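You operate a simulated robot arm through the tools that you are given. There is no shell and no other tool. Be economical: measure what you need, move in short steps, check, and stop when the job is done.

You are at the controls of a simulated robot arm. One attempt, no reset.

Task
Lock the 8 MM disc in its port, switch the flow pump on and set the float at 3.
Fine: the float's top edge at the mark; LOCK all the way; leave it running; leave the other discs alone.

The check looks at the end state, three seconds after you hand in, the way a careful person would. Anything else that was tipped, shoved, dropped, spilled or broken makes it a failure.

Robot
A 6-joint arm with a two-finger parallel gripper, fixed in place. Base frame: the origin is at the foot of the arm, x ahead of it, y to its left, z up; the work surface is at about z = 0.858. Readings come in m, rad, newtons and seconds.
With the tool pointing down near the work surface it reaches from about 0.24 to 0.64 m from the base axis. Its first joint turns from -1.152 to 1.152 rad. Payload 2.7 kg.
The tool frame sits at the grasp point between the pads (the TCP): z along the fingers, y along the line on which they close. The tips reach 0.023 m beyond it. Largest opening 0.094 m; finger width 0.038, thickness 0.01; the body of the gripper, 0.054 by 0.096 m, starts 0.039 m behind the TCP.
Orientation is told as [roll, pitch, yaw] about the base's x, y, z axes, in that order, counted from this pose: with the fingers straight down and closing along the base's y, the tool's x points along the base's -x, its y along +y and its z along -z.

Tools
- The arm moves only by the tool send_rows. Its argument "series" is a list of rows, each a list of 2 entries, a list of its own where there are three numbers: the shift along the tool's x, y, z in m, then the turn, a rotation vector about the tool's x, y, z in rad. In form: [[[tx, ty, tz], [wx, wy, wz]], ...]. A call has 1 to 20 rows; each row shifts and turns the commanded pose from where the row before left it, along the tool's axes as they then stand. "grip" is the finger opening in m, from 0 to 0.094, set as the call begins (left out, the last holds). Rows are played at 5 a second. More than 0.05 m and 0.15 rad between two rows, or a gripper value outside its range, and nothing of the call is played. Where a pose cannot be reached the arm comes as near as it can. A force on the tool above 40 N (or 10 N above the force at the start of the call, whichever is more), or a blocked arm, ends the call early, and 0.2 s more pass. Each finger travels about 0.045 m/s and halts on what it meets, pressing with about 29 N; the grip force reading is that of the motor and also rises with nothing between the fingers. The clock runs only during rows and for 0.2 s after the last one: add rows that do not move to give the fingers time. The reply holds the time, the measured pose of the TCP, the force on the tool along the base axes, the opening and the grip force, in the units named above and with some noise.
- Cameras (640 x 400 px; columns grow to the right, rows downward): "scene" is fixed at [0.09, -0.4454, 1.4082]; the picture's right is [0.60, -0.80, 0.00], its down [-0.42, -0.32, -0.85] and it looks along [0.68, 0.51, -0.52] (base axes); focal length 372 px, centre (320, 200). "wrist" rides on the gripper at [-0.039, 0, -0.044] in the tool frame; the picture's right is [0.00, -1.00, 0.00], its down [0.97, 0.00, -0.24] and it looks along [0.24, 0.00, 0.97] (tool axes); focal length 218 px, centre (320, 200). There is no depth. A picture from a camera that has moved, and an enlarged one, comes with that camera's place and axes in the base frame and with its lens.
- camera(camera): a new picture of that camera. No time passes.
- inspect(camera, box): a new picture of the part [left, top, right, bottom] of that camera's present view, enlarged. No time passes.
- sign_off(): hands the job in; it is judged then, once.

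Go step by step. Nothing tells you positions but the pictures and the camera data: compare them with the known pose of the tool, close in by small moves and look again before you grip or let go. The budget is 120 turns and 84 pictures, counting those below and the enlarged ones. Unless the task says otherwise, let go and move clear before handing in, and close with one line.

The tools are called after ">>>" by a JSON object that holds its "method" and its "body". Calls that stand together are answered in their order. send_rows: Moves the arm, as the interface text tells. Its arguments: {"type":"object","properties":{"series":{"type":"array","items":{"type":"array"}},"grip":{"type":"number"}},"required":["series"]} The other tools are called the same way: camera (camera) takes a picture; inspect (camera, box) takes an enlarged picture of a part of a camera's view; sign_off () hands the job in.

At the start:

```text
time_s: 0.0
tcp_pos: [0.3415, 0.0145, 1.1941]
tcp_rot: [0.0, 0.001, 0.0]
contact_force: [0.8, -0.2, 0.6]
gripper_width: 0.094
grasp_force: 0.0
```

scene: 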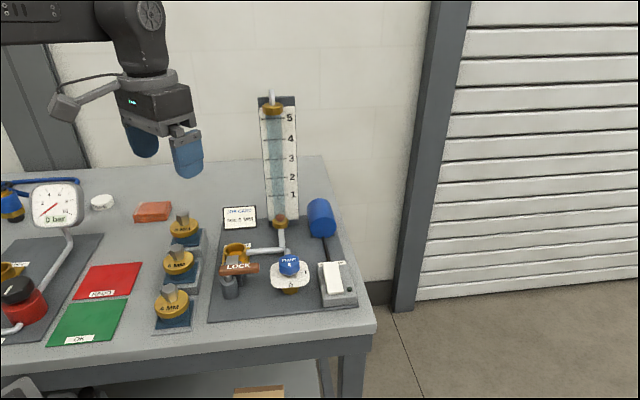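
wrist: 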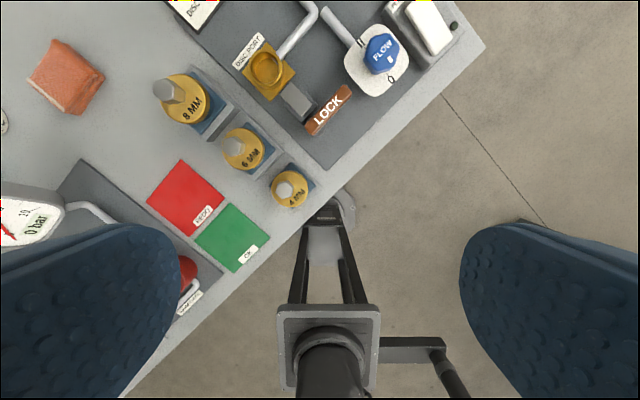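

I see a flow bench with a rotameter, a disc port with a LOCK lever, a flow knob, a rocker switch and three discs in holders (8, 6 and 4 MM). I'll zoom in on the details first.

>>> {"method": "inspect", "body": {"camera": "scene", "box": [140, 190, 380, 340]}}

>>> {"method": "inspect", "body": {"camera": "wrist", "box": [140, 0, 480, 212]}}

>>> {"method": "inspect", "body": {"camera": "scene", "box": [220, 80, 340, 240]}}

```text
2.67 times, centred on (260, 265) of scene
camera zoom: at [0.09, -0.4454, 1.4082], right [0.6, -0.8, 0.0], down [-0.42, -0.32, -0.85], along [0.68, 0.51, -0.52], focal length 992 px, centre (480, 27)
```

zoom: 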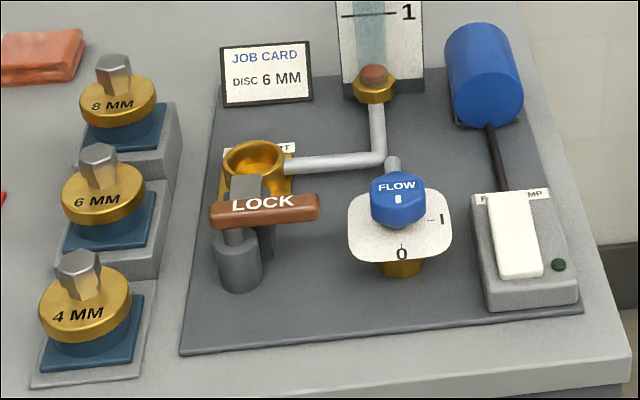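

```text
1.88 times, centred on (310, 106) of wrist
camera zoom: at [0.382, 0.0157, 1.239], right [0.0, -1.0, 0.0], down [-0.97, 0.0, 0.24], along [-0.24, 0.0, -0.97], focal length 411 px, centre (339, 377)
```

zoom: 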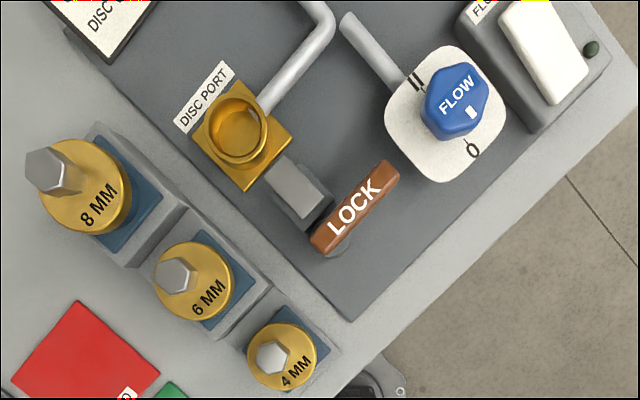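

```text
2.50 times, centred on (280, 160) of scene
camera zoom: at [0.09, -0.4454, 1.4082], right [0.6, -0.8, 0.0], down [-0.42, -0.32, -0.85], along [0.68, 0.51, -0.52], focal length 930 px, centre (420, 300)
```

zoom: 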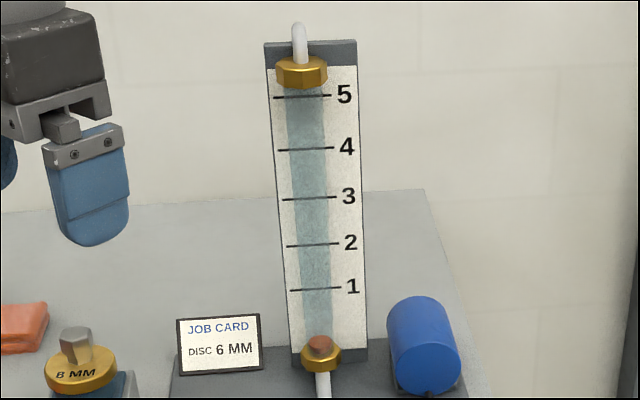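

The discs' stems stand about 38 mm above the discs. I put the 8 MM disc at roughly (0.443, 0.193) and the port at (0.491, 0.091), with the bench turned about 45°. The job card says 6 MM, but the instruction says 8 MM, so I'm using 8. Next I'll move closer to look at the lock.

>>> {"method": "send_rows", "body": {"series": [[[-0.027, 0.014, 0.0185], [0, 0, 0]], [[-0.027, 0.014, 0.0185], [0, 0, 0]], [[-0.027, 0.014, 0.0185], [0, 0, 0]], [[-0.027, 0.014, 0.0185], [0, 0, 0]], [[0, 0, 0], [0, 0, 0]]]}}

>>> {"method": "camera", "body": {"camera": "wrist"}}

```text
time_s: 1.2
tcp_pos: [0.4495, 0.0711, 1.1207]
tcp_rot: [0.0, -0.002, -0.001]
contact_force: [0.0, -0.5, -0.2]
gripper_width: 0.0941
grasp_force: 0.1
```

```text
78 pictures are left
camera wrist: at [0.4897, 0.0718, 1.1649], right [0.0, -1.0, 0.0], down [-0.97, 0.0, 0.24], along [-0.24, 0.0, -0.97], focal length 218 px, centre (320, 200)
```

wrist: 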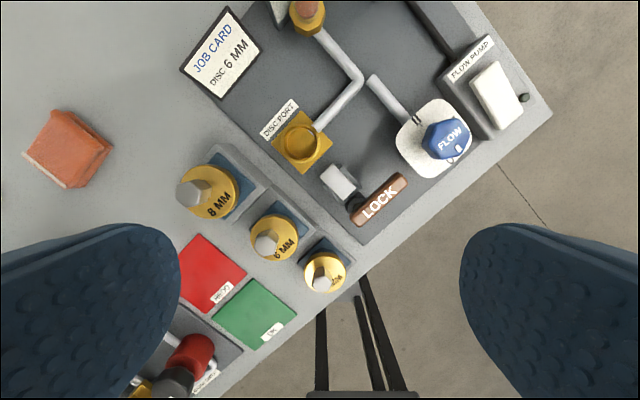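

>>> {"method": "inspect", "body": {"camera": "wrist", "box": [170, 90, 420, 246]}}

>>> {"method": "inspect", "body": {"camera": "scene", "box": [210, 225, 310, 305]}}

>>> {"method": "inspect", "body": {"camera": "wrist", "box": [370, 30, 550, 190]}}

```text
2.56 times, centred on (295, 168) of wrist
camera zoom: at [0.4897, 0.0718, 1.1649], right [0.0, -1.0, 0.0], down [-0.97, 0.0, 0.24], along [-0.24, 0.0, -0.97], focal length 559 px, centre (384, 282)
```

zoom: 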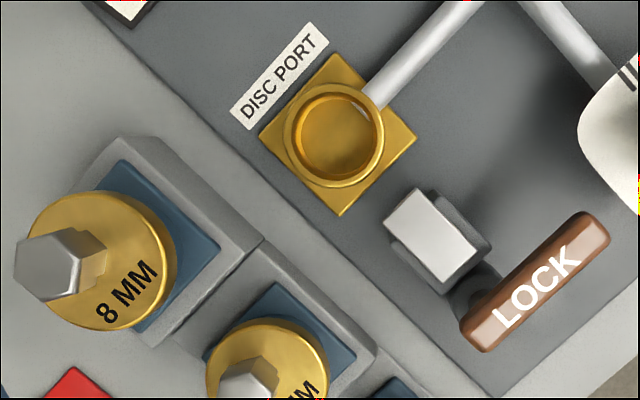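

```text
5.00 times, centred on (260, 265) of scene
camera zoom: at [0.09, -0.4454, 1.4082], right [0.6, -0.8, 0.0], down [-0.42, -0.32, -0.85], along [0.68, 0.51, -0.52], focal length 1860 px, centre (620, -125)
```

zoom: 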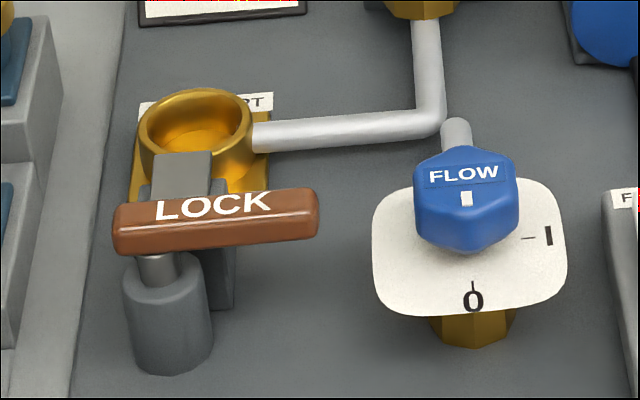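

```text
2.50 times, centred on (460, 110) of wrist
camera zoom: at [0.4897, 0.0718, 1.1649], right [0.0, -1.0, 0.0], down [-0.97, 0.0, 0.24], along [-0.24, 0.0, -0.97], focal length 546 px, centre (-30, 425)
```

zoom: 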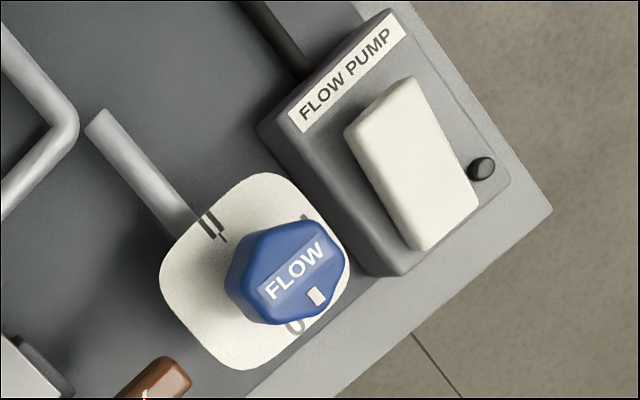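

The lock lever pivots on the front post and drives a bolt toward the port. The flow knob is at 0 and opens counter-clockwise. Next I'll go above the 8 MM disc and turn 45° to match the bench.

>>> {"method": "send_rows", "body": {"series": [[[0.0022, 0.0407, 0.0135], [0, 0, 0]], [[0.0022, 0.0407, 0.0135], [0, 0, 0]], [[0.0022, 0.0407, 0.0135], [0, 0, 0]], [[0, 0, 0], [0, 0, -0.1309]], [[0, 0, 0], [0, 0, -0.1309]], [[0, 0, 0], [0, 0, -0.1309]], [[0, 0, 0], [0, 0, -0.1309]], [[0, 0, 0], [0, 0, -0.1309]], [[0, 0, 0], [0, 0, -0.1309]], [[0, 0, 0], [0, 0, 0]], [[0, 0, 0], [0, 0, 0]]]}}

>>> {"method": "camera", "body": {"camera": "wrist"}}

>>> {"method": "camera", "body": {"camera": "scene"}}

```text
time_s: 3.6
tcp_pos: [0.4426, 0.1919, 1.08]
tcp_rot: [0.0, -0.001, 0.789]
contact_force: [-0.1, -0.4, 0.0]
gripper_width: 0.094
grasp_force: 0.0
```

```text
74 pictures are left
camera wrist: at [0.4722, 0.2213, 1.1243], right [0.71, -0.71, 0.0], down [-0.69, -0.69, 0.24], along [-0.17, -0.17, -0.97], focal length 218 px, centre (320, 200)
```

wrist: 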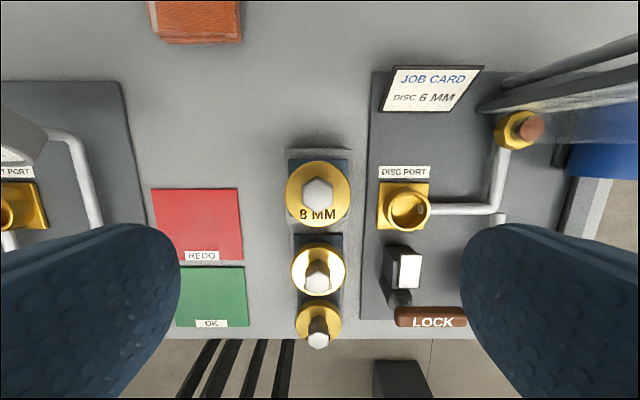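

```text
73 pictures are left
```

scene: 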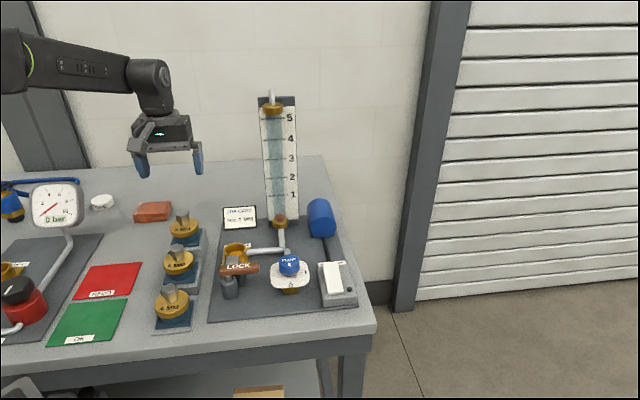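

The bench lines up with the view now. I'll zoom in on the stem's hex orientation and on the port label at the left station.

>>> {"method": "inspect", "body": {"camera": "wrist", "box": [270, 150, 370, 240]}}

>>> {"method": "inspect", "body": {"camera": "wrist", "box": [0, 60, 150, 240]}}

>>> {"method": "inspect", "body": {"camera": "wrist", "box": [360, 150, 500, 340]}}

```text
4.44 times, centred on (320, 195) of wrist
camera zoom: at [0.4722, 0.2213, 1.1243], right [0.71, -0.71, 0.0], down [-0.69, -0.69, 0.24], along [-0.17, -0.17, -0.97], focal length 970 px, centre (320, 222)
```

zoom: 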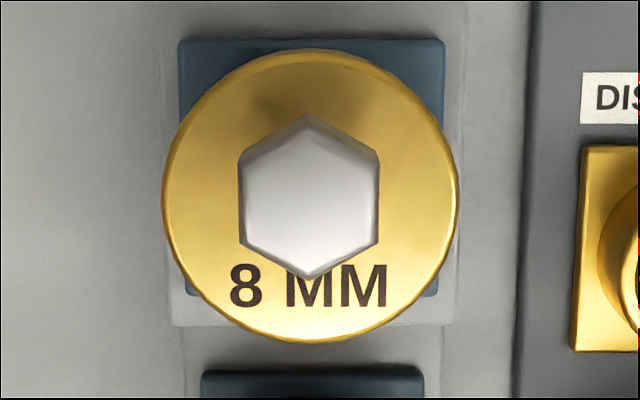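

```text
2.22 times, centred on (75, 150) of wrist
camera zoom: at [0.4722, 0.2213, 1.1243], right [0.71, -0.71, 0.0], down [-0.69, -0.69, 0.24], along [-0.17, -0.17, -0.97], focal length 485 px, centre (864, 311)
```

zoom: 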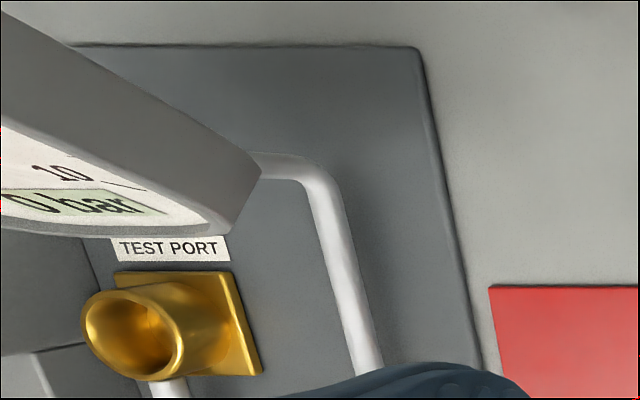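

```text
2.11 times, centred on (430, 245) of wrist
camera zoom: at [0.4722, 0.2213, 1.1243], right [0.71, -0.71, 0.0], down [-0.69, -0.69, 0.24], along [-0.17, -0.17, -0.97], focal length 460 px, centre (88, 105)
```

zoom: 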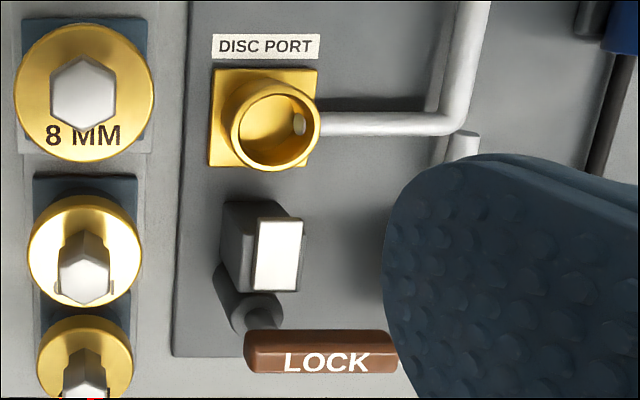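

The left station is a TEST PORT, so the DISC PORT is the right one. In this view the stem seems to point straight at the camera, so the disc may be tilted. I'll check that in the scene camera.

>>> {"method": "inspect", "body": {"camera": "scene", "box": [145, 200, 225, 340]}}

>>> {"method": "inspect", "body": {"camera": "scene", "box": [160, 202, 216, 250]}}

```text
2.86 times, centred on (185, 270) of scene
camera zoom: at [0.09, -0.4454, 1.4082], right [0.6, -0.8, 0.0], down [-0.42, -0.32, -0.85], along [0.68, 0.51, -0.52], focal length 1063 px, centre (706, 0)
```

zoom: 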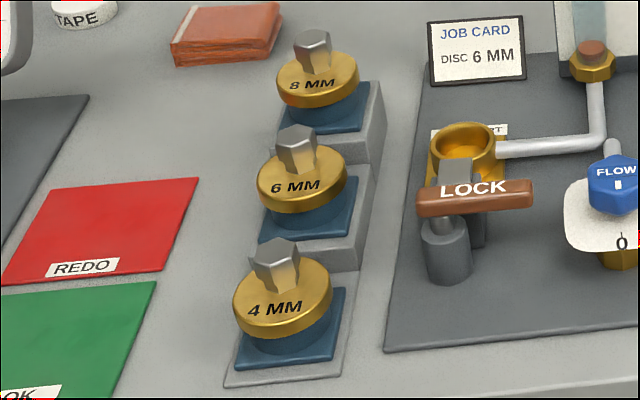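

```text
8.33 times, centred on (188, 226) of scene
camera zoom: at [0.09, -0.4454, 1.4082], right [0.6, -0.8, 0.0], down [-0.42, -0.32, -0.85], along [0.68, 0.51, -0.52], focal length 3099 px, centre (1420, -17)
```

zoom: 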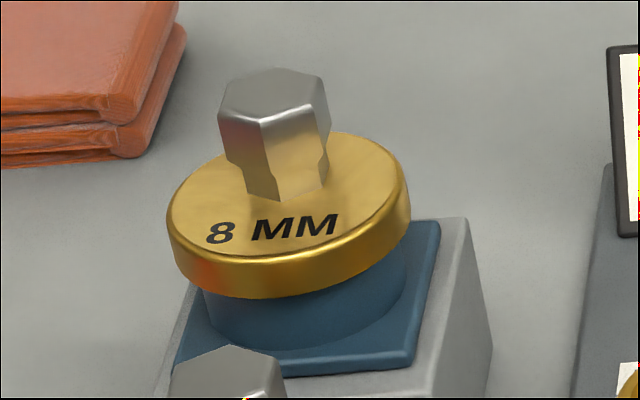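

The views disagree about whether the disc is tilted. I'll put the camera directly above it for a clean check.

>>> {"method": "send_rows", "body": {"series": [[[0.039, 0, 0], [0, 0, 0]], [[0, 0, 0], [0, 0, 0]], [[0, 0, 0], [0, 0, 0]]]}}

>>> {"method": "inspect", "body": {"camera": "wrist", "box": [260, 80, 420, 240]}}

```text
time_s: 4.4
tcp_pos: [0.4156, 0.1656, 1.0804]
tcp_rot: [0.0, -0.001, 0.785]
contact_force: [-0.2, 0.0, -1.1]
gripper_width: 0.0939
grasp_force: 0.1
```

```text
2.50 times, centred on (340, 160) of wrist
camera zoom: at [0.4447, 0.1948, 1.1245], right [0.71, -0.71, 0.0], down [-0.69, -0.69, 0.24], along [-0.17, -0.17, -0.97], focal length 546 px, centre (270, 300)
```

zoom: 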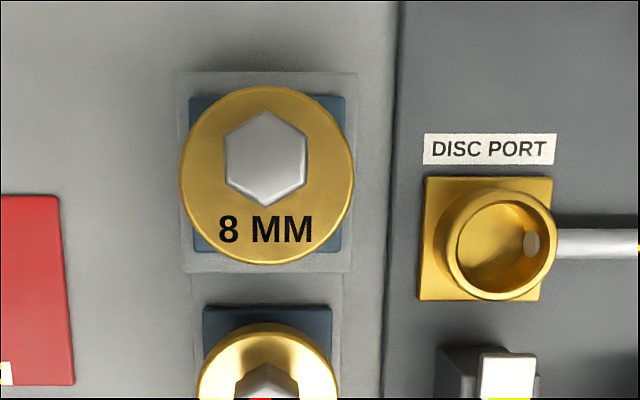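

The stem is upright but set about 5 mm toward the back of the disc, at roughly (0.4455, 0.197), with its top near z = 0.964. I'll centre over the stem, come down partway and check.

>>> {"method": "send_rows", "body": {"series": [[[-0.0433, 0.001, 0], [0, 0, 0]], [[0, 0, 0.04], [0, 0, 0]], [[0, 0, 0.045], [0, 0, 0]], [[0, 0, 0], [0, 0, 0]], [[0, 0, 0], [0, 0, 0]]]}}

>>> {"method": "camera", "body": {"camera": "wrist"}}

>>> {"method": "inspect", "body": {"camera": "scene", "box": [120, 150, 240, 250]}}

```text
time_s: 5.6
tcp_pos: [0.4488, 0.1995, 0.9981]
tcp_rot: [0.001, 0.0, 0.785]
contact_force: [0.9, 0.5, 0.3]
gripper_width: 0.094
grasp_force: 0.0
```

```text
66 pictures are left
camera wrist: at [0.4764, 0.2279, 1.0413], right [0.71, -0.71, 0.0], down [-0.69, -0.69, 0.24], along [-0.17, -0.17, -0.97], focal length 218 px, centre (320, 200)
```

wrist: 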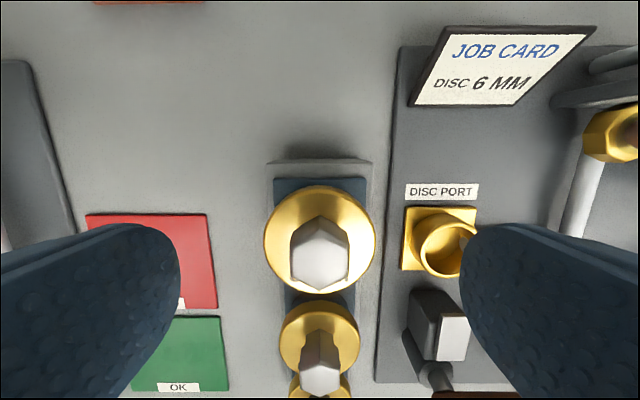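

```text
4.00 times, centred on (180, 200) of scene
camera zoom: at [0.09, -0.4454, 1.4082], right [0.6, -0.8, 0.0], down [-0.42, -0.32, -0.85], along [0.68, 0.51, -0.52], focal length 1488 px, centre (880, 200)
```

zoom: 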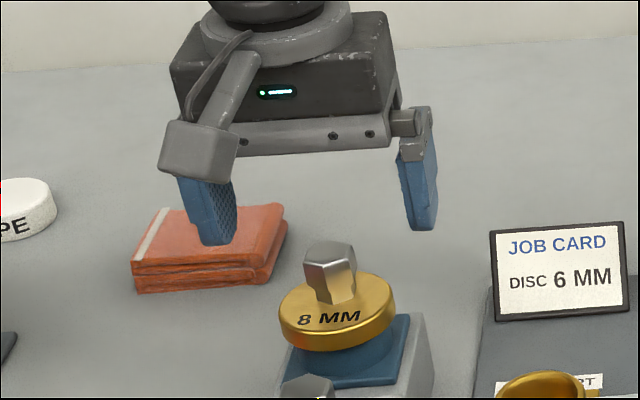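

The fingers straddle the stem evenly. I'll descend to grip height and check before closing.

>>> {"method": "send_rows", "body": {"series": [[[0.002, 0, 0.018], [0, 0, 0]], [[0, 0, 0.018], [0, 0, 0]], [[0, 0, 0], [0, 0, 0]], [[0, 0, 0], [0, 0, 0]]]}}

>>> {"method": "inspect", "body": {"camera": "scene", "box": [140, 170, 240, 250]}}

>>> {"method": "camera", "body": {"camera": "wrist"}}

```text
time_s: 6.6
tcp_pos: [0.4452, 0.1967, 0.96]
tcp_rot: [0.0, 0.002, 0.785]
contact_force: [-0.7, 0.4, 0.2]
gripper_width: 0.094
grasp_force: 0.1
```

```text
5.00 times, centred on (190, 210) of scene
camera zoom: at [0.09, -0.4454, 1.4082], right [0.6, -0.8, 0.0], down [-0.42, -0.32, -0.85], along [0.68, 0.51, -0.52], focal length 1860 px, centre (970, 150)
```

zoom: 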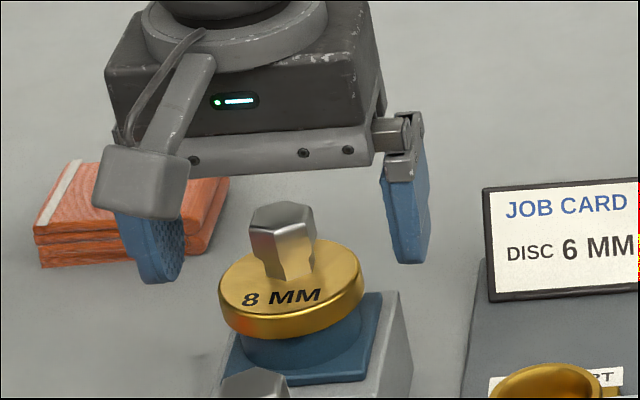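

```text
63 pictures are left
camera wrist: at [0.4742, 0.2251, 1.0043], right [0.71, -0.71, 0.0], down [-0.69, -0.69, 0.24], along [-0.17, -0.17, -0.97], focal length 218 px, centre (320, 200)
```

wrist: 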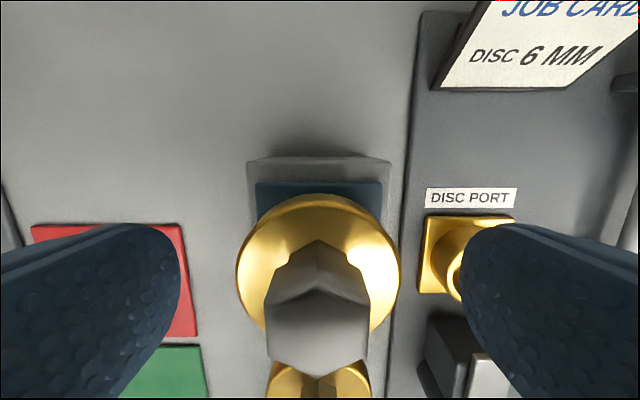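

The alignment is good, so I'm closing on the stem.

>>> {"method": "send_rows", "body": {"grip": 0, "series": [[[0, 0, 0], [0, 0, 0]], [[0, 0, 0], [0, 0, 0]], [[0, 0, 0], [0, 0, 0]], [[0, 0, 0], [0, 0, 0]], [[0, 0, 0], [0, 0, 0]], [[0, 0, 0], [0, 0, 0]], [[0, 0, 0], [0, 0, 0]]]}}

>>> {"method": "inspect", "body": {"camera": "scene", "box": [140, 170, 240, 250]}}

```text
time_s: 8.2
tcp_pos: [0.4455, 0.1978, 0.9602]
tcp_rot: [0.002, -0.001, 0.787]
contact_force: [-0.8, 0.7, 0.7]
gripper_width: 0.0251
grasp_force: 29.2
```

```text
5.00 times, centred on (190, 210) of scene
camera zoom: at [0.0899, -0.4454, 1.4082], right [0.6, -0.8, 0.0], down [-0.42, -0.32, -0.85], along [0.68, 0.51, -0.52], focal length 1860 px, centre (970, 150)
```

zoom: 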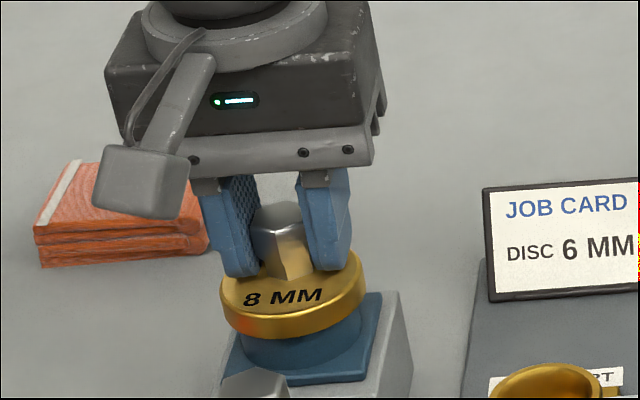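

The stem is gripped at 25 mm. Now I'll lift it straight up.

>>> {"method": "send_rows", "body": {"series": [[[0, 0, -0.01], [0, 0, 0]], [[0, 0, -0.02], [0, 0, 0]], [[0, 0, -0.03], [0, 0, 0]], [[0, 0, -0.03], [0, 0, 0]], [[0, 0, 0], [0, 0, 0]], [[0, 0, 0], [0, 0, 0]]]}}

>>> {"method": "inspect", "body": {"camera": "scene", "box": [120, 140, 280, 270]}}

```text
time_s: 9.6
tcp_pos: [0.4429, 0.195, 1.0473]
tcp_rot: [0.0, 0.001, 0.785]
contact_force: [0.0, -0.1, -1.7]
gripper_width: 0.025
grasp_force: 29.4
```

```text
3.08 times, centred on (200, 205) of scene
camera zoom: at [0.09, -0.4454, 1.4082], right [0.6, -0.8, 0.0], down [-0.42, -0.32, -0.85], along [0.68, 0.51, -0.52], focal length 1144 px, centre (689, 185)
```

zoom: 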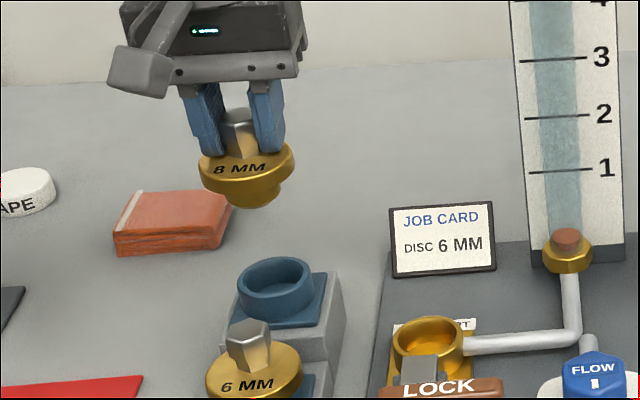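

The disc is free, with a plug on its underside. I'll compare the empty cup with the port to get the shift I need.

>>> {"method": "camera", "body": {"camera": "wrist"}}

>>> {"method": "inspect", "body": {"camera": "scene", "box": [170, 210, 280, 290]}}

```text
60 pictures are left
camera wrist: at [0.4725, 0.2235, 1.0926], right [0.71, -0.71, 0.0], down [-0.69, -0.69, 0.24], along [-0.17, -0.17, -0.97], focal length 218 px, centre (320, 200)
```

wrist: 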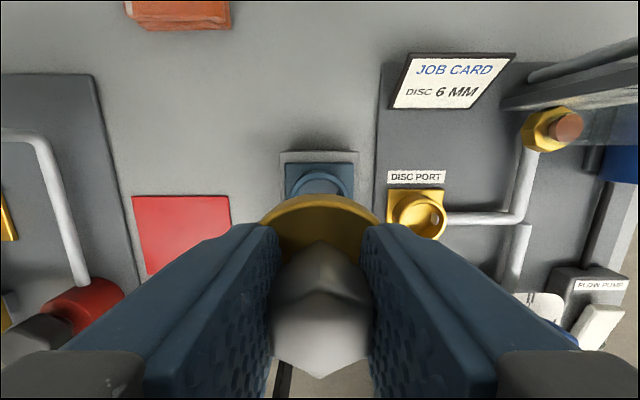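

```text
5.00 times, centred on (225, 250) of scene
camera zoom: at [0.09, -0.4454, 1.4082], right [0.6, -0.8, 0.0], down [-0.42, -0.32, -0.85], along [0.68, 0.51, -0.52], focal length 1860 px, centre (795, -50)
```

zoom: 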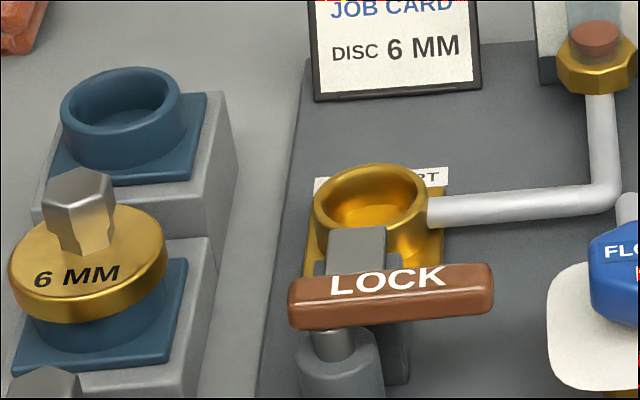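

By my estimates the port rim is at (0.493, 0.096, 0.88) and the cup was at (0.4415, 0.1935, 0.921). I'll shift the disc over the port at this height and check it there.

>>> {"method": "send_rows", "body": {"series": [[[0.0108, -0.0349, 0], [0, 0, 0]], [[0.0108, -0.0349, 0], [0, 0, 0]], [[0.0109, -0.0349, 0], [0, 0, 0]], [[0, 0, 0.03], [0, 0, 0]], [[0, 0, 0], [0, 0, 0]], [[0, 0, 0], [0, 0, 0]]]}}

>>> {"method": "camera", "body": {"camera": "wrist"}}

>>> {"method": "inspect", "body": {"camera": "scene", "box": [180, 180, 300, 280]}}

```text
time_s: 11.0
tcp_pos: [0.4936, 0.0967, 1.0181]
tcp_rot: [-0.001, -0.001, 0.785]
contact_force: [-0.3, -1.1, -1.4]
gripper_width: 0.0252
grasp_force: 29.0
```

```text
58 pictures are left
camera wrist: at [0.5233, 0.1253, 1.0631], right [0.71, -0.71, 0.0], down [-0.69, -0.69, 0.24], along [-0.17, -0.17, -0.97], focal length 218 px, centre (320, 200)
```

wrist: 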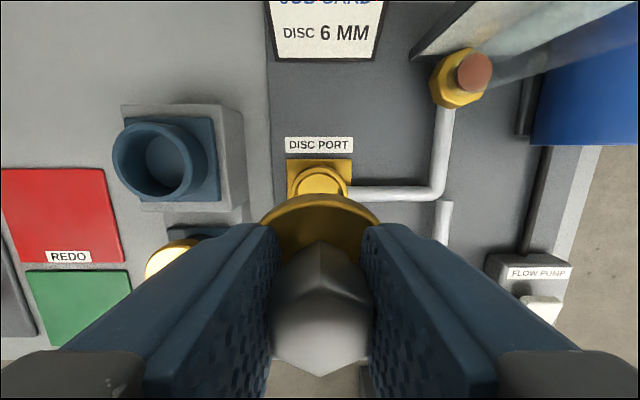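

```text
4.00 times, centred on (240, 230) of scene
camera zoom: at [0.09, -0.4454, 1.4082], right [0.6, -0.8, 0.0], down [-0.42, -0.32, -0.85], along [0.68, 0.51, -0.52], focal length 1488 px, centre (640, 80)
```

zoom: 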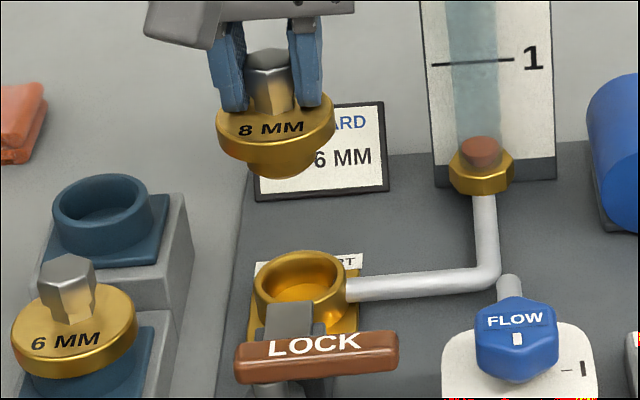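

I'll zoom in to refine where the port is relative to the disc.

>>> {"method": "inspect", "body": {"camera": "wrist", "box": [100, 100, 400, 288]}}

>>> {"method": "inspect", "body": {"camera": "scene", "box": [225, 185, 285, 265]}}

```text
2.13 times, centred on (250, 194) of wrist
camera zoom: at [0.5233, 0.1253, 1.0631], right [0.71, -0.71, 0.0], down [-0.69, -0.69, 0.24], along [-0.17, -0.17, -0.97], focal length 464 px, centre (469, 213)
```

zoom: 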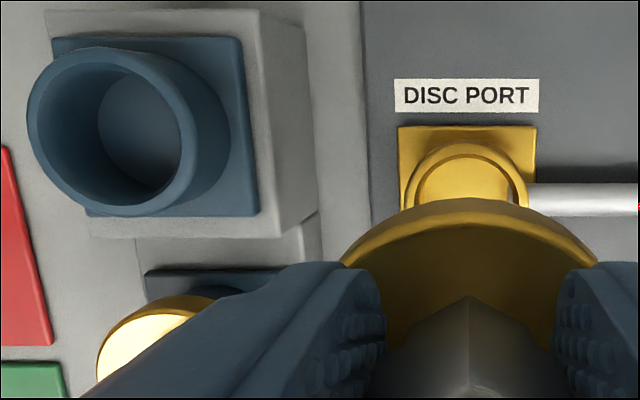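

```text
5.00 times, centred on (255, 225) of scene
camera zoom: at [0.09, -0.4454, 1.4082], right [0.6, -0.8, 0.0], down [-0.42, -0.32, -0.85], along [0.68, 0.51, -0.52], focal length 1860 px, centre (645, 75)
```

zoom: 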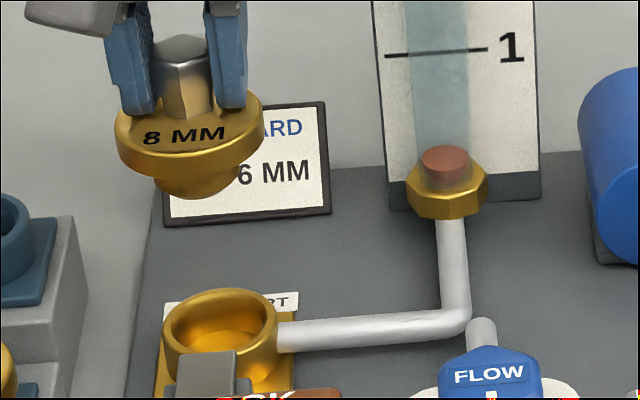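

Side to side, the disc lines up. I'll lower it to just above the rim and check the front-to-back alignment.

>>> {"method": "send_rows", "body": {"series": [[[0, 0, 0.03], [0, 0, 0]], [[0, 0, 0.03], [0, 0, 0]], [[0, 0, 0.01], [0, 0, 0]], [[0, 0, 0], [0, 0, 0]], [[0, 0, 0], [0, 0, 0]]]}}

>>> {"method": "inspect", "body": {"camera": "scene", "box": [200, 215, 280, 265]}}

>>> {"method": "inspect", "body": {"camera": "wrist", "box": [220, 100, 420, 225]}}

```text
time_s: 12.2
tcp_pos: [0.4944, 0.0989, 0.9495]
tcp_rot: [0.0, -0.001, 0.784]
contact_force: [-0.6, 0.6, -1.0]
gripper_width: 0.0251
grasp_force: 29.5
```

```text
8.00 times, centred on (240, 240) of scene
camera zoom: at [0.09, -0.4454, 1.4082], right [0.6, -0.8, 0.0], down [-0.42, -0.32, -0.85], along [0.68, 0.51, -0.52], focal length 2975 px, centre (960, -120)
```

zoom: 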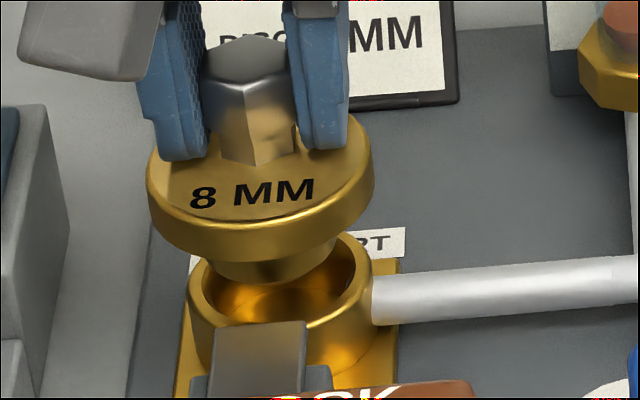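

```text
3.20 times, centred on (320, 162) of wrist
camera zoom: at [0.5234, 0.1271, 0.9938], right [0.71, -0.71, 0.0], down [-0.69, -0.69, 0.24], along [-0.17, -0.17, -0.97], focal length 698 px, centre (320, 320)
```

zoom: 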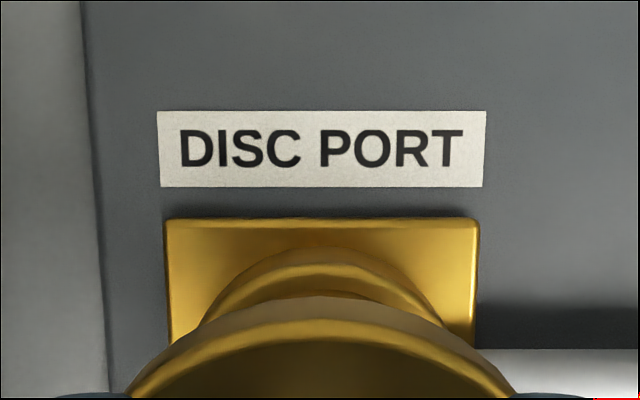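

The estimates disagree by a few mm front to back, so I'll zoom in more tightly to settle it.

>>> {"method": "inspect", "body": {"camera": "scene", "box": [220, 228, 252, 248]}}

>>> {"method": "inspect", "body": {"camera": "scene", "box": [215, 236, 255, 261]}}

```text
16.00 times, centred on (236, 238) of scene
camera zoom: at [0.09, -0.4454, 1.4082], right [0.6, -0.8, 0.0], down [-0.42, -0.32, -0.85], along [0.68, 0.51, -0.52], focal length 5951 px, centre (1664, -408)
```

zoom: 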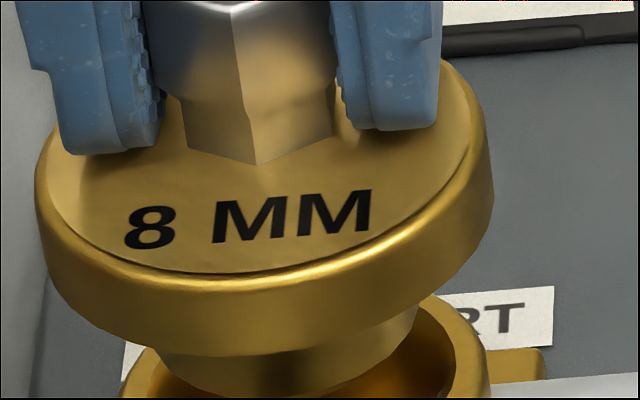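

```text
16.00 times, centred on (235, 248) of scene
camera zoom: at [0.09, -0.4454, 1.4082], right [0.6, -0.8, 0.0], down [-0.42, -0.32, -0.85], along [0.68, 0.51, -0.52], focal length 5951 px, centre (1680, -576)
```

zoom: 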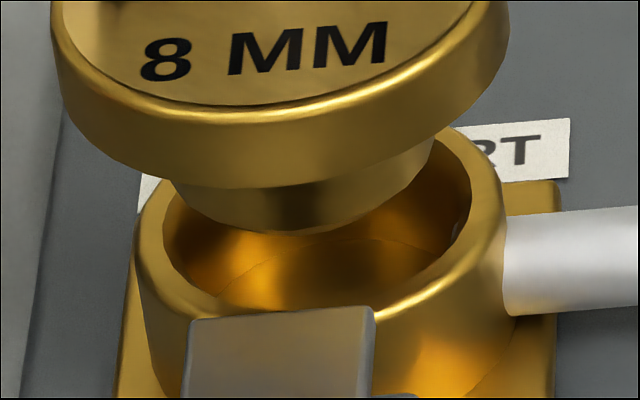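

Both cameras agree that the disc sits about 4 mm too far forward. There's about 3 mm of radial clearance. I'll shift back 4 mm and lower to the rim.

>>> {"method": "send_rows", "body": {"series": [[[-0.004, 0, 0], [0, 0, 0]], [[0, 0, 0.009], [0, 0, 0]], [[0, 0, 0], [0, 0, 0]], [[0, 0, 0], [0, 0, 0]]]}}

>>> {"method": "inspect", "body": {"camera": "scene", "box": [215, 236, 255, 261]}}

>>> {"method": "inspect", "body": {"camera": "wrist", "box": [220, 100, 420, 225]}}

```text
time_s: 13.2
tcp_pos: [0.4977, 0.1019, 0.9415]
tcp_rot: [0.001, -0.001, 0.785]
contact_force: [-0.4, 0.1, -1.5]
gripper_width: 0.0249
grasp_force: 28.5
```

```text
16.00 times, centred on (235, 248) of scene
camera zoom: at [0.09, -0.4454, 1.4082], right [0.6, -0.8, 0.0], down [-0.42, -0.32, -0.85], along [0.68, 0.51, -0.52], focal length 5951 px, centre (1680, -576)
```

zoom: 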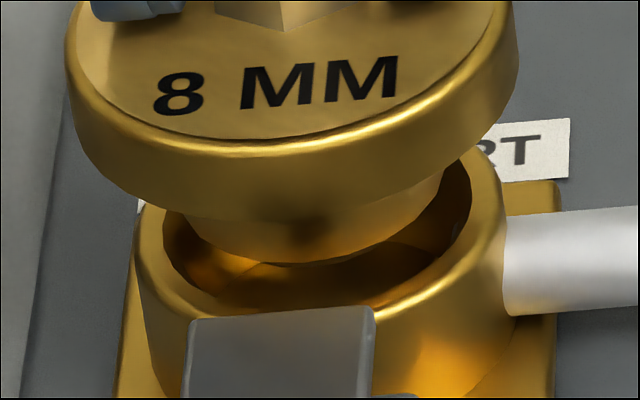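

```text
3.20 times, centred on (320, 162) of wrist
camera zoom: at [0.5263, 0.1297, 0.985], right [0.71, -0.71, 0.0], down [-0.69, -0.69, 0.24], along [-0.17, -0.17, -0.97], focal length 698 px, centre (320, 320)
```

zoom: 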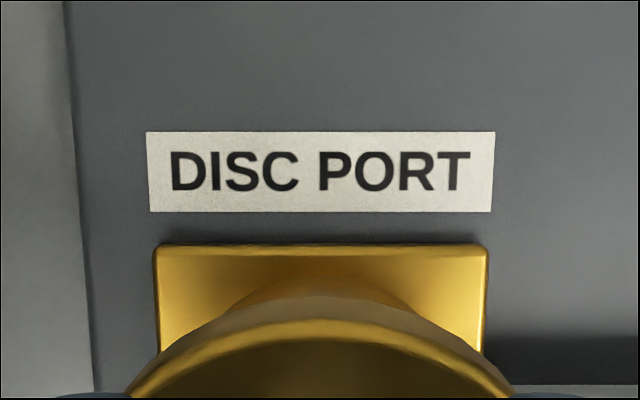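

I'm near the rim now, so I'll step down a bit further and watch the force and the gap.

>>> {"method": "send_rows", "body": {"series": [[[0, 0, 0.003], [0, 0, 0]], [[0, 0, 0.003], [0, 0, 0]], [[0, 0, 0], [0, 0, 0]], [[0, 0, 0], [0, 0, 0]]]}}

>>> {"method": "inspect", "body": {"camera": "scene", "box": [215, 236, 255, 261]}}

```text
time_s: 14.2
tcp_pos: [0.4974, 0.1013, 0.9352]
tcp_rot: [0.001, 0.001, 0.785]
contact_force: [-0.4, 0.3, -1.2]
gripper_width: 0.0251
grasp_force: 28.7
```

```text
16.00 times, centred on (235, 248) of scene
camera zoom: at [0.09, -0.4454, 1.4082], right [0.6, -0.8, 0.0], down [-0.42, -0.32, -0.85], along [0.68, 0.51, -0.52], focal length 5951 px, centre (1680, -576)
```

zoom: 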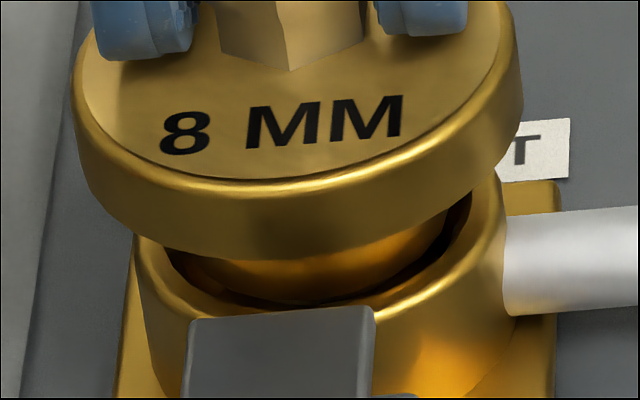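

>>> {"method": "send_rows", "body": {"series": [[[0, 0, 0.002], [0, 0, 0]], [[0, 0, 0.002], [0, 0, 0]], [[0, 0, 0], [0, 0, 0]]]}}

>>> {"method": "inspect", "body": {"camera": "scene", "box": [215, 236, 255, 261]}}

```text
time_s: 15.0
tcp_pos: [0.4965, 0.1011, 0.9299]
tcp_rot: [-0.001, 0.0, 0.784]
contact_force: [0.0, 1.2, -1.8]
gripper_width: 0.0253
grasp_force: 29.1
```

```text
16.00 times, centred on (235, 248) of scene
camera zoom: at [0.09, -0.4454, 1.4082], right [0.6, -0.8, 0.0], down [-0.42, -0.32, -0.85], along [0.68, 0.51, -0.52], focal length 5951 px, centre (1680, -576)
```

zoom: 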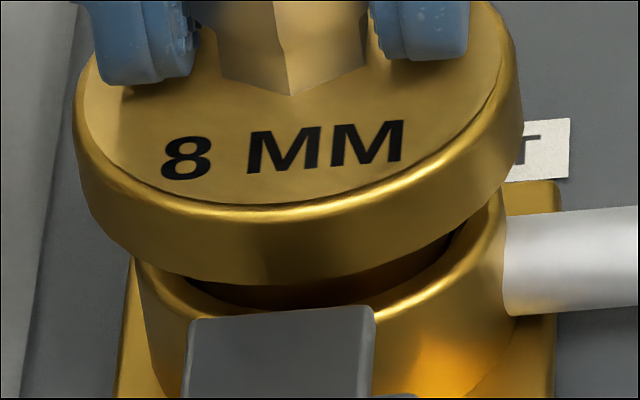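

The plug is entering with no resistance. I'll continue down in small steps until it seats.

>>> {"method": "send_rows", "body": {"series": [[[0, 0, 0.003], [0, 0, 0]], [[0, 0, 0.003], [0, 0, 0]], [[0, 0, 0.002], [0, 0, 0]], [[0, 0, 0], [0, 0, 0]], [[0, 0, 0], [0, 0, 0]]]}}

>>> {"method": "inspect", "body": {"camera": "scene", "box": [215, 236, 255, 261]}}

```text
time_s: 16.2
tcp_pos: [0.4963, 0.1023, 0.9227]
tcp_rot: [0.001, 0.001, 0.785]
contact_force: [0.5, -0.7, -0.6]
gripper_width: 0.025
grasp_force: 29.3
```

```text
16.00 times, centred on (235, 248) of scene
camera zoom: at [0.09, -0.4454, 1.4082], right [0.6, -0.8, 0.0], down [-0.42, -0.32, -0.85], along [0.68, 0.51, -0.52], focal length 5951 px, centre (1680, -576)
```

zoom: 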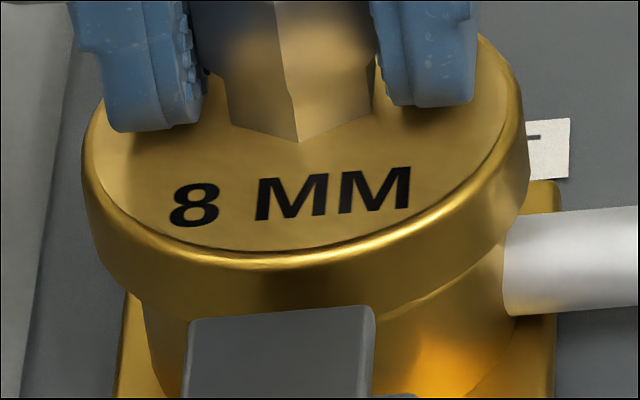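

>>> {"method": "send_rows", "body": {"series": [[[0, 0, 0.0015], [0, 0, 0]], [[0, 0, 0.0015], [0, 0, 0]], [[0, 0, 0], [0, 0, 0]]]}}

>>> {"method": "inspect", "body": {"camera": "scene", "box": [215, 236, 255, 261]}}

```text
time_s: 17.0
tcp_pos: [0.4978, 0.1021, 0.9189]
tcp_rot: [-0.002, -0.001, 0.786]
contact_force: [0.9, -0.5, -1.4]
gripper_width: 0.0254
grasp_force: 29.2
```

```text
16.00 times, centred on (235, 248) of scene
camera zoom: at [0.09, -0.4454, 1.4082], right [0.6, -0.8, 0.0], down [-0.42, -0.32, -0.85], along [0.68, 0.51, -0.52], focal length 5951 px, centre (1680, -576)
```

zoom: 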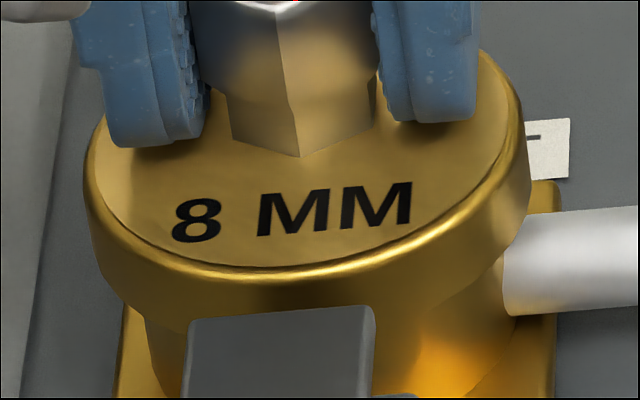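

>>> {"method": "send_rows", "body": {"series": [[[0, 0, 0.0015], [0, 0, 0]], [[0, 0, 0.0015], [0, 0, 0]], [[0, 0, 0.001], [0, 0, 0]], [[0, 0, 0], [0, 0, 0]]]}}

>>> {"method": "inspect", "body": {"camera": "scene", "box": [215, 236, 255, 261]}}

```text
time_s: 18.0
tcp_pos: [0.4972, 0.1021, 0.9167]
tcp_rot: [-0.002, -0.004, 0.785]
contact_force: [-11.7, 1.0, 33.7]
gripper_width: 0.0255
grasp_force: 28.6
```

```text
16.00 times, centred on (235, 248) of scene
camera zoom: at [0.0891, -0.4455, 1.4082], right [0.6, -0.8, 0.0], down [-0.42, -0.32, -0.85], along [0.68, 0.51, -0.52], focal length 5951 px, centre (1680, -576)
```

zoom: 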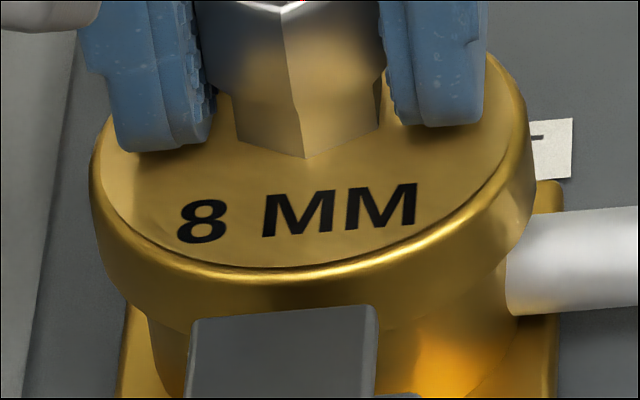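

It's seated, with contact force at z = 0.917. I'll relax the push and open the fingers a little.

>>> {"method": "send_rows", "body": {"series": [[[0, 0, -0.002], [0, 0, 0]], [[0, 0, 0], [0, 0, 0]]]}}

>>> {"method": "send_rows", "body": {"grip": 0.05, "series": [[[0, 0, 0], [0, 0, 0]], [[0, 0, 0], [0, 0, 0]], [[0, 0, 0], [0, 0, 0]], [[0, 0, 0], [0, 0, 0]]]}}

>>> {"method": "inspect", "body": {"camera": "scene", "box": [210, 215, 290, 265]}}

```text
time_s: 18.6
tcp_pos: [0.4973, 0.1024, 0.9183]
tcp_rot: [-0.001, -0.004, 0.786]
contact_force: [-3.5, 5.6, 20.5]
gripper_width: 0.0253
grasp_force: 29.2
```

```text
time_s: 19.6
tcp_pos: [0.4979, 0.101, 0.9171]
tcp_rot: [0.001, 0.0, 0.786]
contact_force: [3.1, -9.4, 16.6]
gripper_width: 0.0476
grasp_force: 0.1
```

```text
8.00 times, centred on (250, 240) of scene
camera zoom: at [0.0898, -0.4457, 1.4081], right [0.6, -0.8, 0.0], down [-0.42, -0.32, -0.85], along [0.68, 0.52, -0.52], focal length 2975 px, centre (880, -120)
```

zoom: 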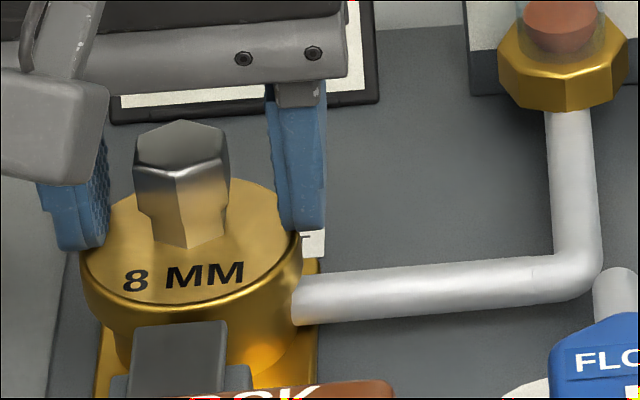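

The disc is released. A fingertip is touching something lightly, so I'll go straight up.

>>> {"method": "send_rows", "body": {"series": [[[0, 0, -0.01], [0, 0, 0]], [[0, 0, -0.03], [0, 0, 0]], [[0, 0, -0.05], [0, 0, 0]], [[0, 0, -0.05], [0, 0, 0]], [[0, 0, 0], [0, 0, 0]], [[0, 0, 0], [0, 0, 0]]]}}

>>> {"method": "inspect", "body": {"camera": "scene", "box": [190, 215, 302, 285]}}

>>> {"method": "camera", "body": {"camera": "wrist"}}

```text
time_s: 21.0
tcp_pos: [0.4976, 0.1004, 1.0563]
tcp_rot: [-0.001, 0.0, 0.786]
contact_force: [-0.8, 0.8, -0.1]
gripper_width: 0.0501
grasp_force: 0.0
```

```text
5.71 times, centred on (246, 250) of scene
camera zoom: at [0.09, -0.4454, 1.4082], right [0.6, -0.8, 0.0], down [-0.42, -0.32, -0.85], along [0.68, 0.51, -0.52], focal length 2125 px, centre (743, -86)
```

zoom: 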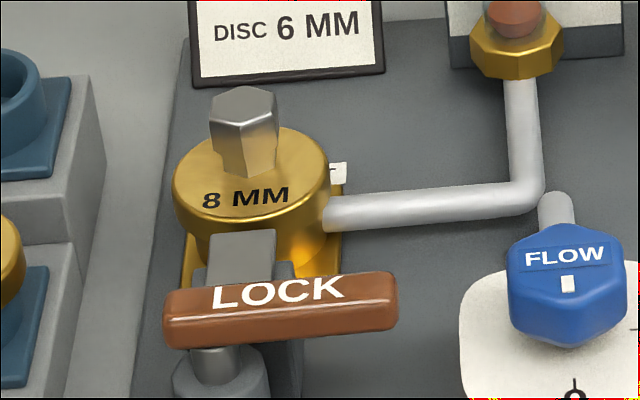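

```text
41 pictures are left
camera wrist: at [0.5263, 0.1283, 1.1013], right [0.71, -0.71, 0.0], down [-0.69, -0.69, 0.24], along [-0.17, -0.17, -0.97], focal length 218 px, centre (320, 200)
```

wrist: 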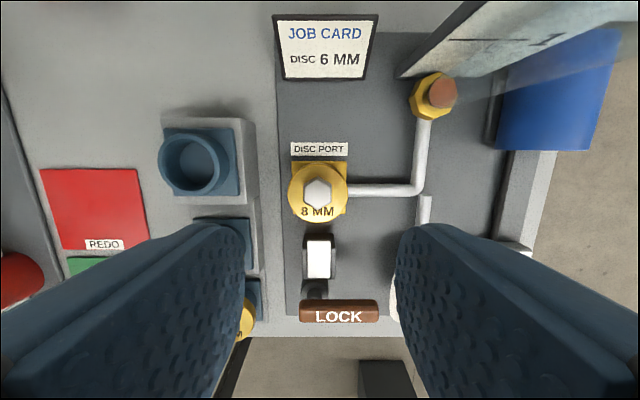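

The disc sits level in the port. The lever pivots near (0.412, 0.020) with its handle pointing bench-right, top near z = 0.92. I'll close the fingers and move to just in front of the handle's free end.

>>> {"method": "send_rows", "body": {"grip": 0, "series": [[[0.0398, -0.0117, 0], [0, 0, 0]], [[0.0398, -0.0117, 0], [0, 0, 0]], [[0.0398, -0.0117, 0], [0, 0, 0]], [[0.0398, -0.0117, 0], [0, 0, 0]], [[0, 0, 0.03], [0, 0, 0]], [[0, 0, 0.03], [0, 0, 0]], [[0, 0, 0], [0, 0, 0]], [[0, 0, 0], [0, 0, 0]]]}}

>>> {"method": "camera", "body": {"camera": "wrist"}}

>>> {"method": "inspect", "body": {"camera": "scene", "box": [190, 200, 350, 300]}}

```text
time_s: 22.8
tcp_pos: [0.4182, -0.0438, 0.9974]
tcp_rot: [0.0, -0.001, 0.785]
contact_force: [0.3, 0.0, 0.5]
gripper_width: 0.0001
grasp_force: 29.4
```

```text
40 pictures are left
camera wrist: at [0.4476, -0.0163, 1.041], right [0.71, -0.71, 0.0], down [-0.69, -0.69, 0.24], along [-0.17, -0.17, -0.97], focal length 218 px, centre (320, 200)
```

wrist: 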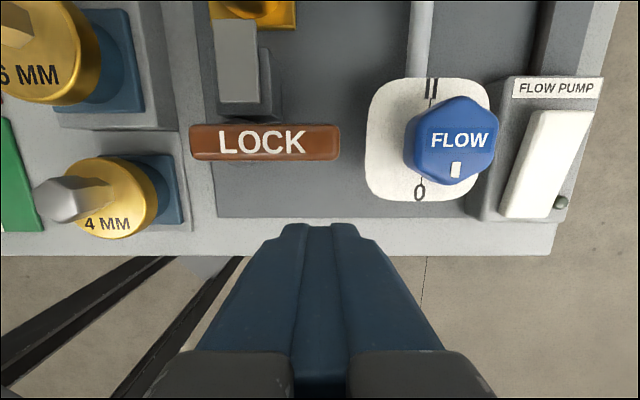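

```text
4.00 times, centred on (270, 250) of scene
camera zoom: at [0.09, -0.4454, 1.4082], right [0.6, -0.8, 0.0], down [-0.42, -0.32, -0.85], along [0.68, 0.51, -0.52], focal length 1488 px, centre (520, 0)
```

zoom: 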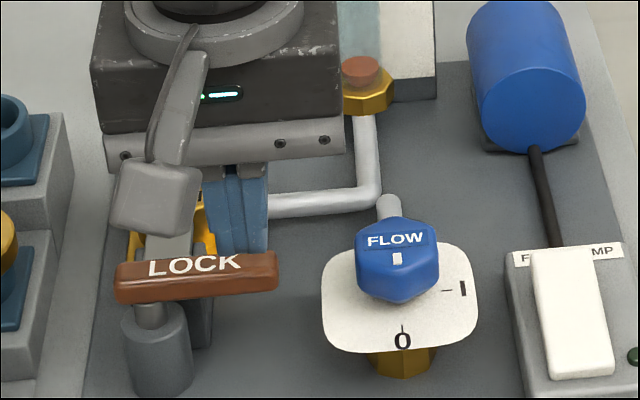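

The closed fingers are in front of the free end, about 52 mm from the pivot. I'll lower to lever height.

>>> {"method": "send_rows", "body": {"series": [[[0, 0, 0.04], [0, 0, 0]], [[0, 0, 0.037], [0, 0, 0]], [[0, 0, 0], [0, 0, 0]], [[0, 0, 0], [0, 0, 0]]]}}

>>> {"method": "inspect", "body": {"camera": "scene", "box": [190, 220, 310, 300]}}

```text
time_s: 23.8
tcp_pos: [0.4192, -0.0444, 0.9192]
tcp_rot: [0.0, -0.001, 0.787]
contact_force: [1.2, 1.0, 0.4]
gripper_width: 0.0
grasp_force: 29.2
```

```text
5.00 times, centred on (250, 260) of scene
camera zoom: at [0.09, -0.4454, 1.4082], right [0.6, -0.8, 0.0], down [-0.42, -0.32, -0.85], along [0.68, 0.51, -0.52], focal length 1860 px, centre (670, -100)
```

zoom: 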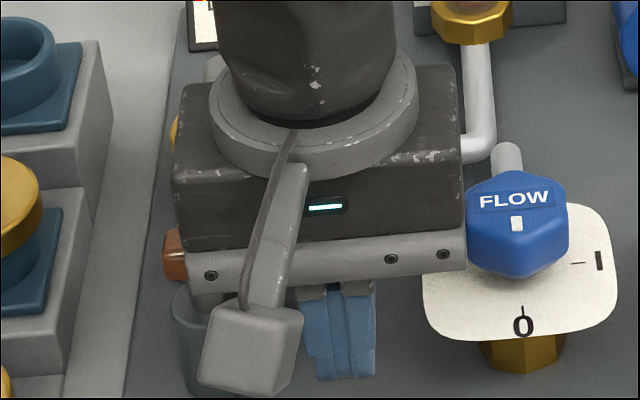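

Everything is clear so far. I'll push the handle toward the back gently and watch the force.

>>> {"method": "send_rows", "body": {"series": [[[-0.007, 0, 0], [0, 0, 0]], [[-0.004, 0, 0], [0, 0, 0]], [[-0.004, 0, 0], [0, 0, 0]], [[-0.004, 0, 0], [0, 0, 0]], [[0, 0, 0], [0, 0, 0]]]}}

>>> {"method": "camera", "body": {"camera": "wrist"}}

```text
time_s: 24.8
tcp_pos: [0.4273, -0.0369, 0.918]
tcp_rot: [0.007, 0.013, 0.782]
contact_force: [-11.2, -7.7, 6.0]
gripper_width: 0.0002
grasp_force: 28.9
stopped in row 4: the force on the tool passed its limit (the readings are from after the stop); the commanded pose is now the measured one
```

```text
37 pictures are left
camera wrist: at [0.4564, -0.0082, 0.9629], right [0.7, -0.71, -0.01], down [-0.68, -0.68, 0.25], along [-0.19, -0.17, -0.97], focal length 218 px, centre (320, 200)
```

wrist: 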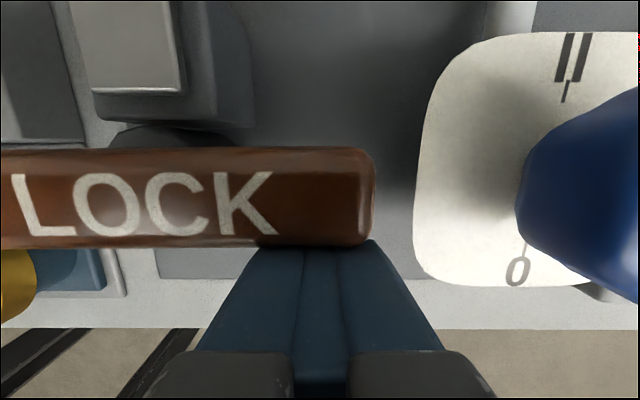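

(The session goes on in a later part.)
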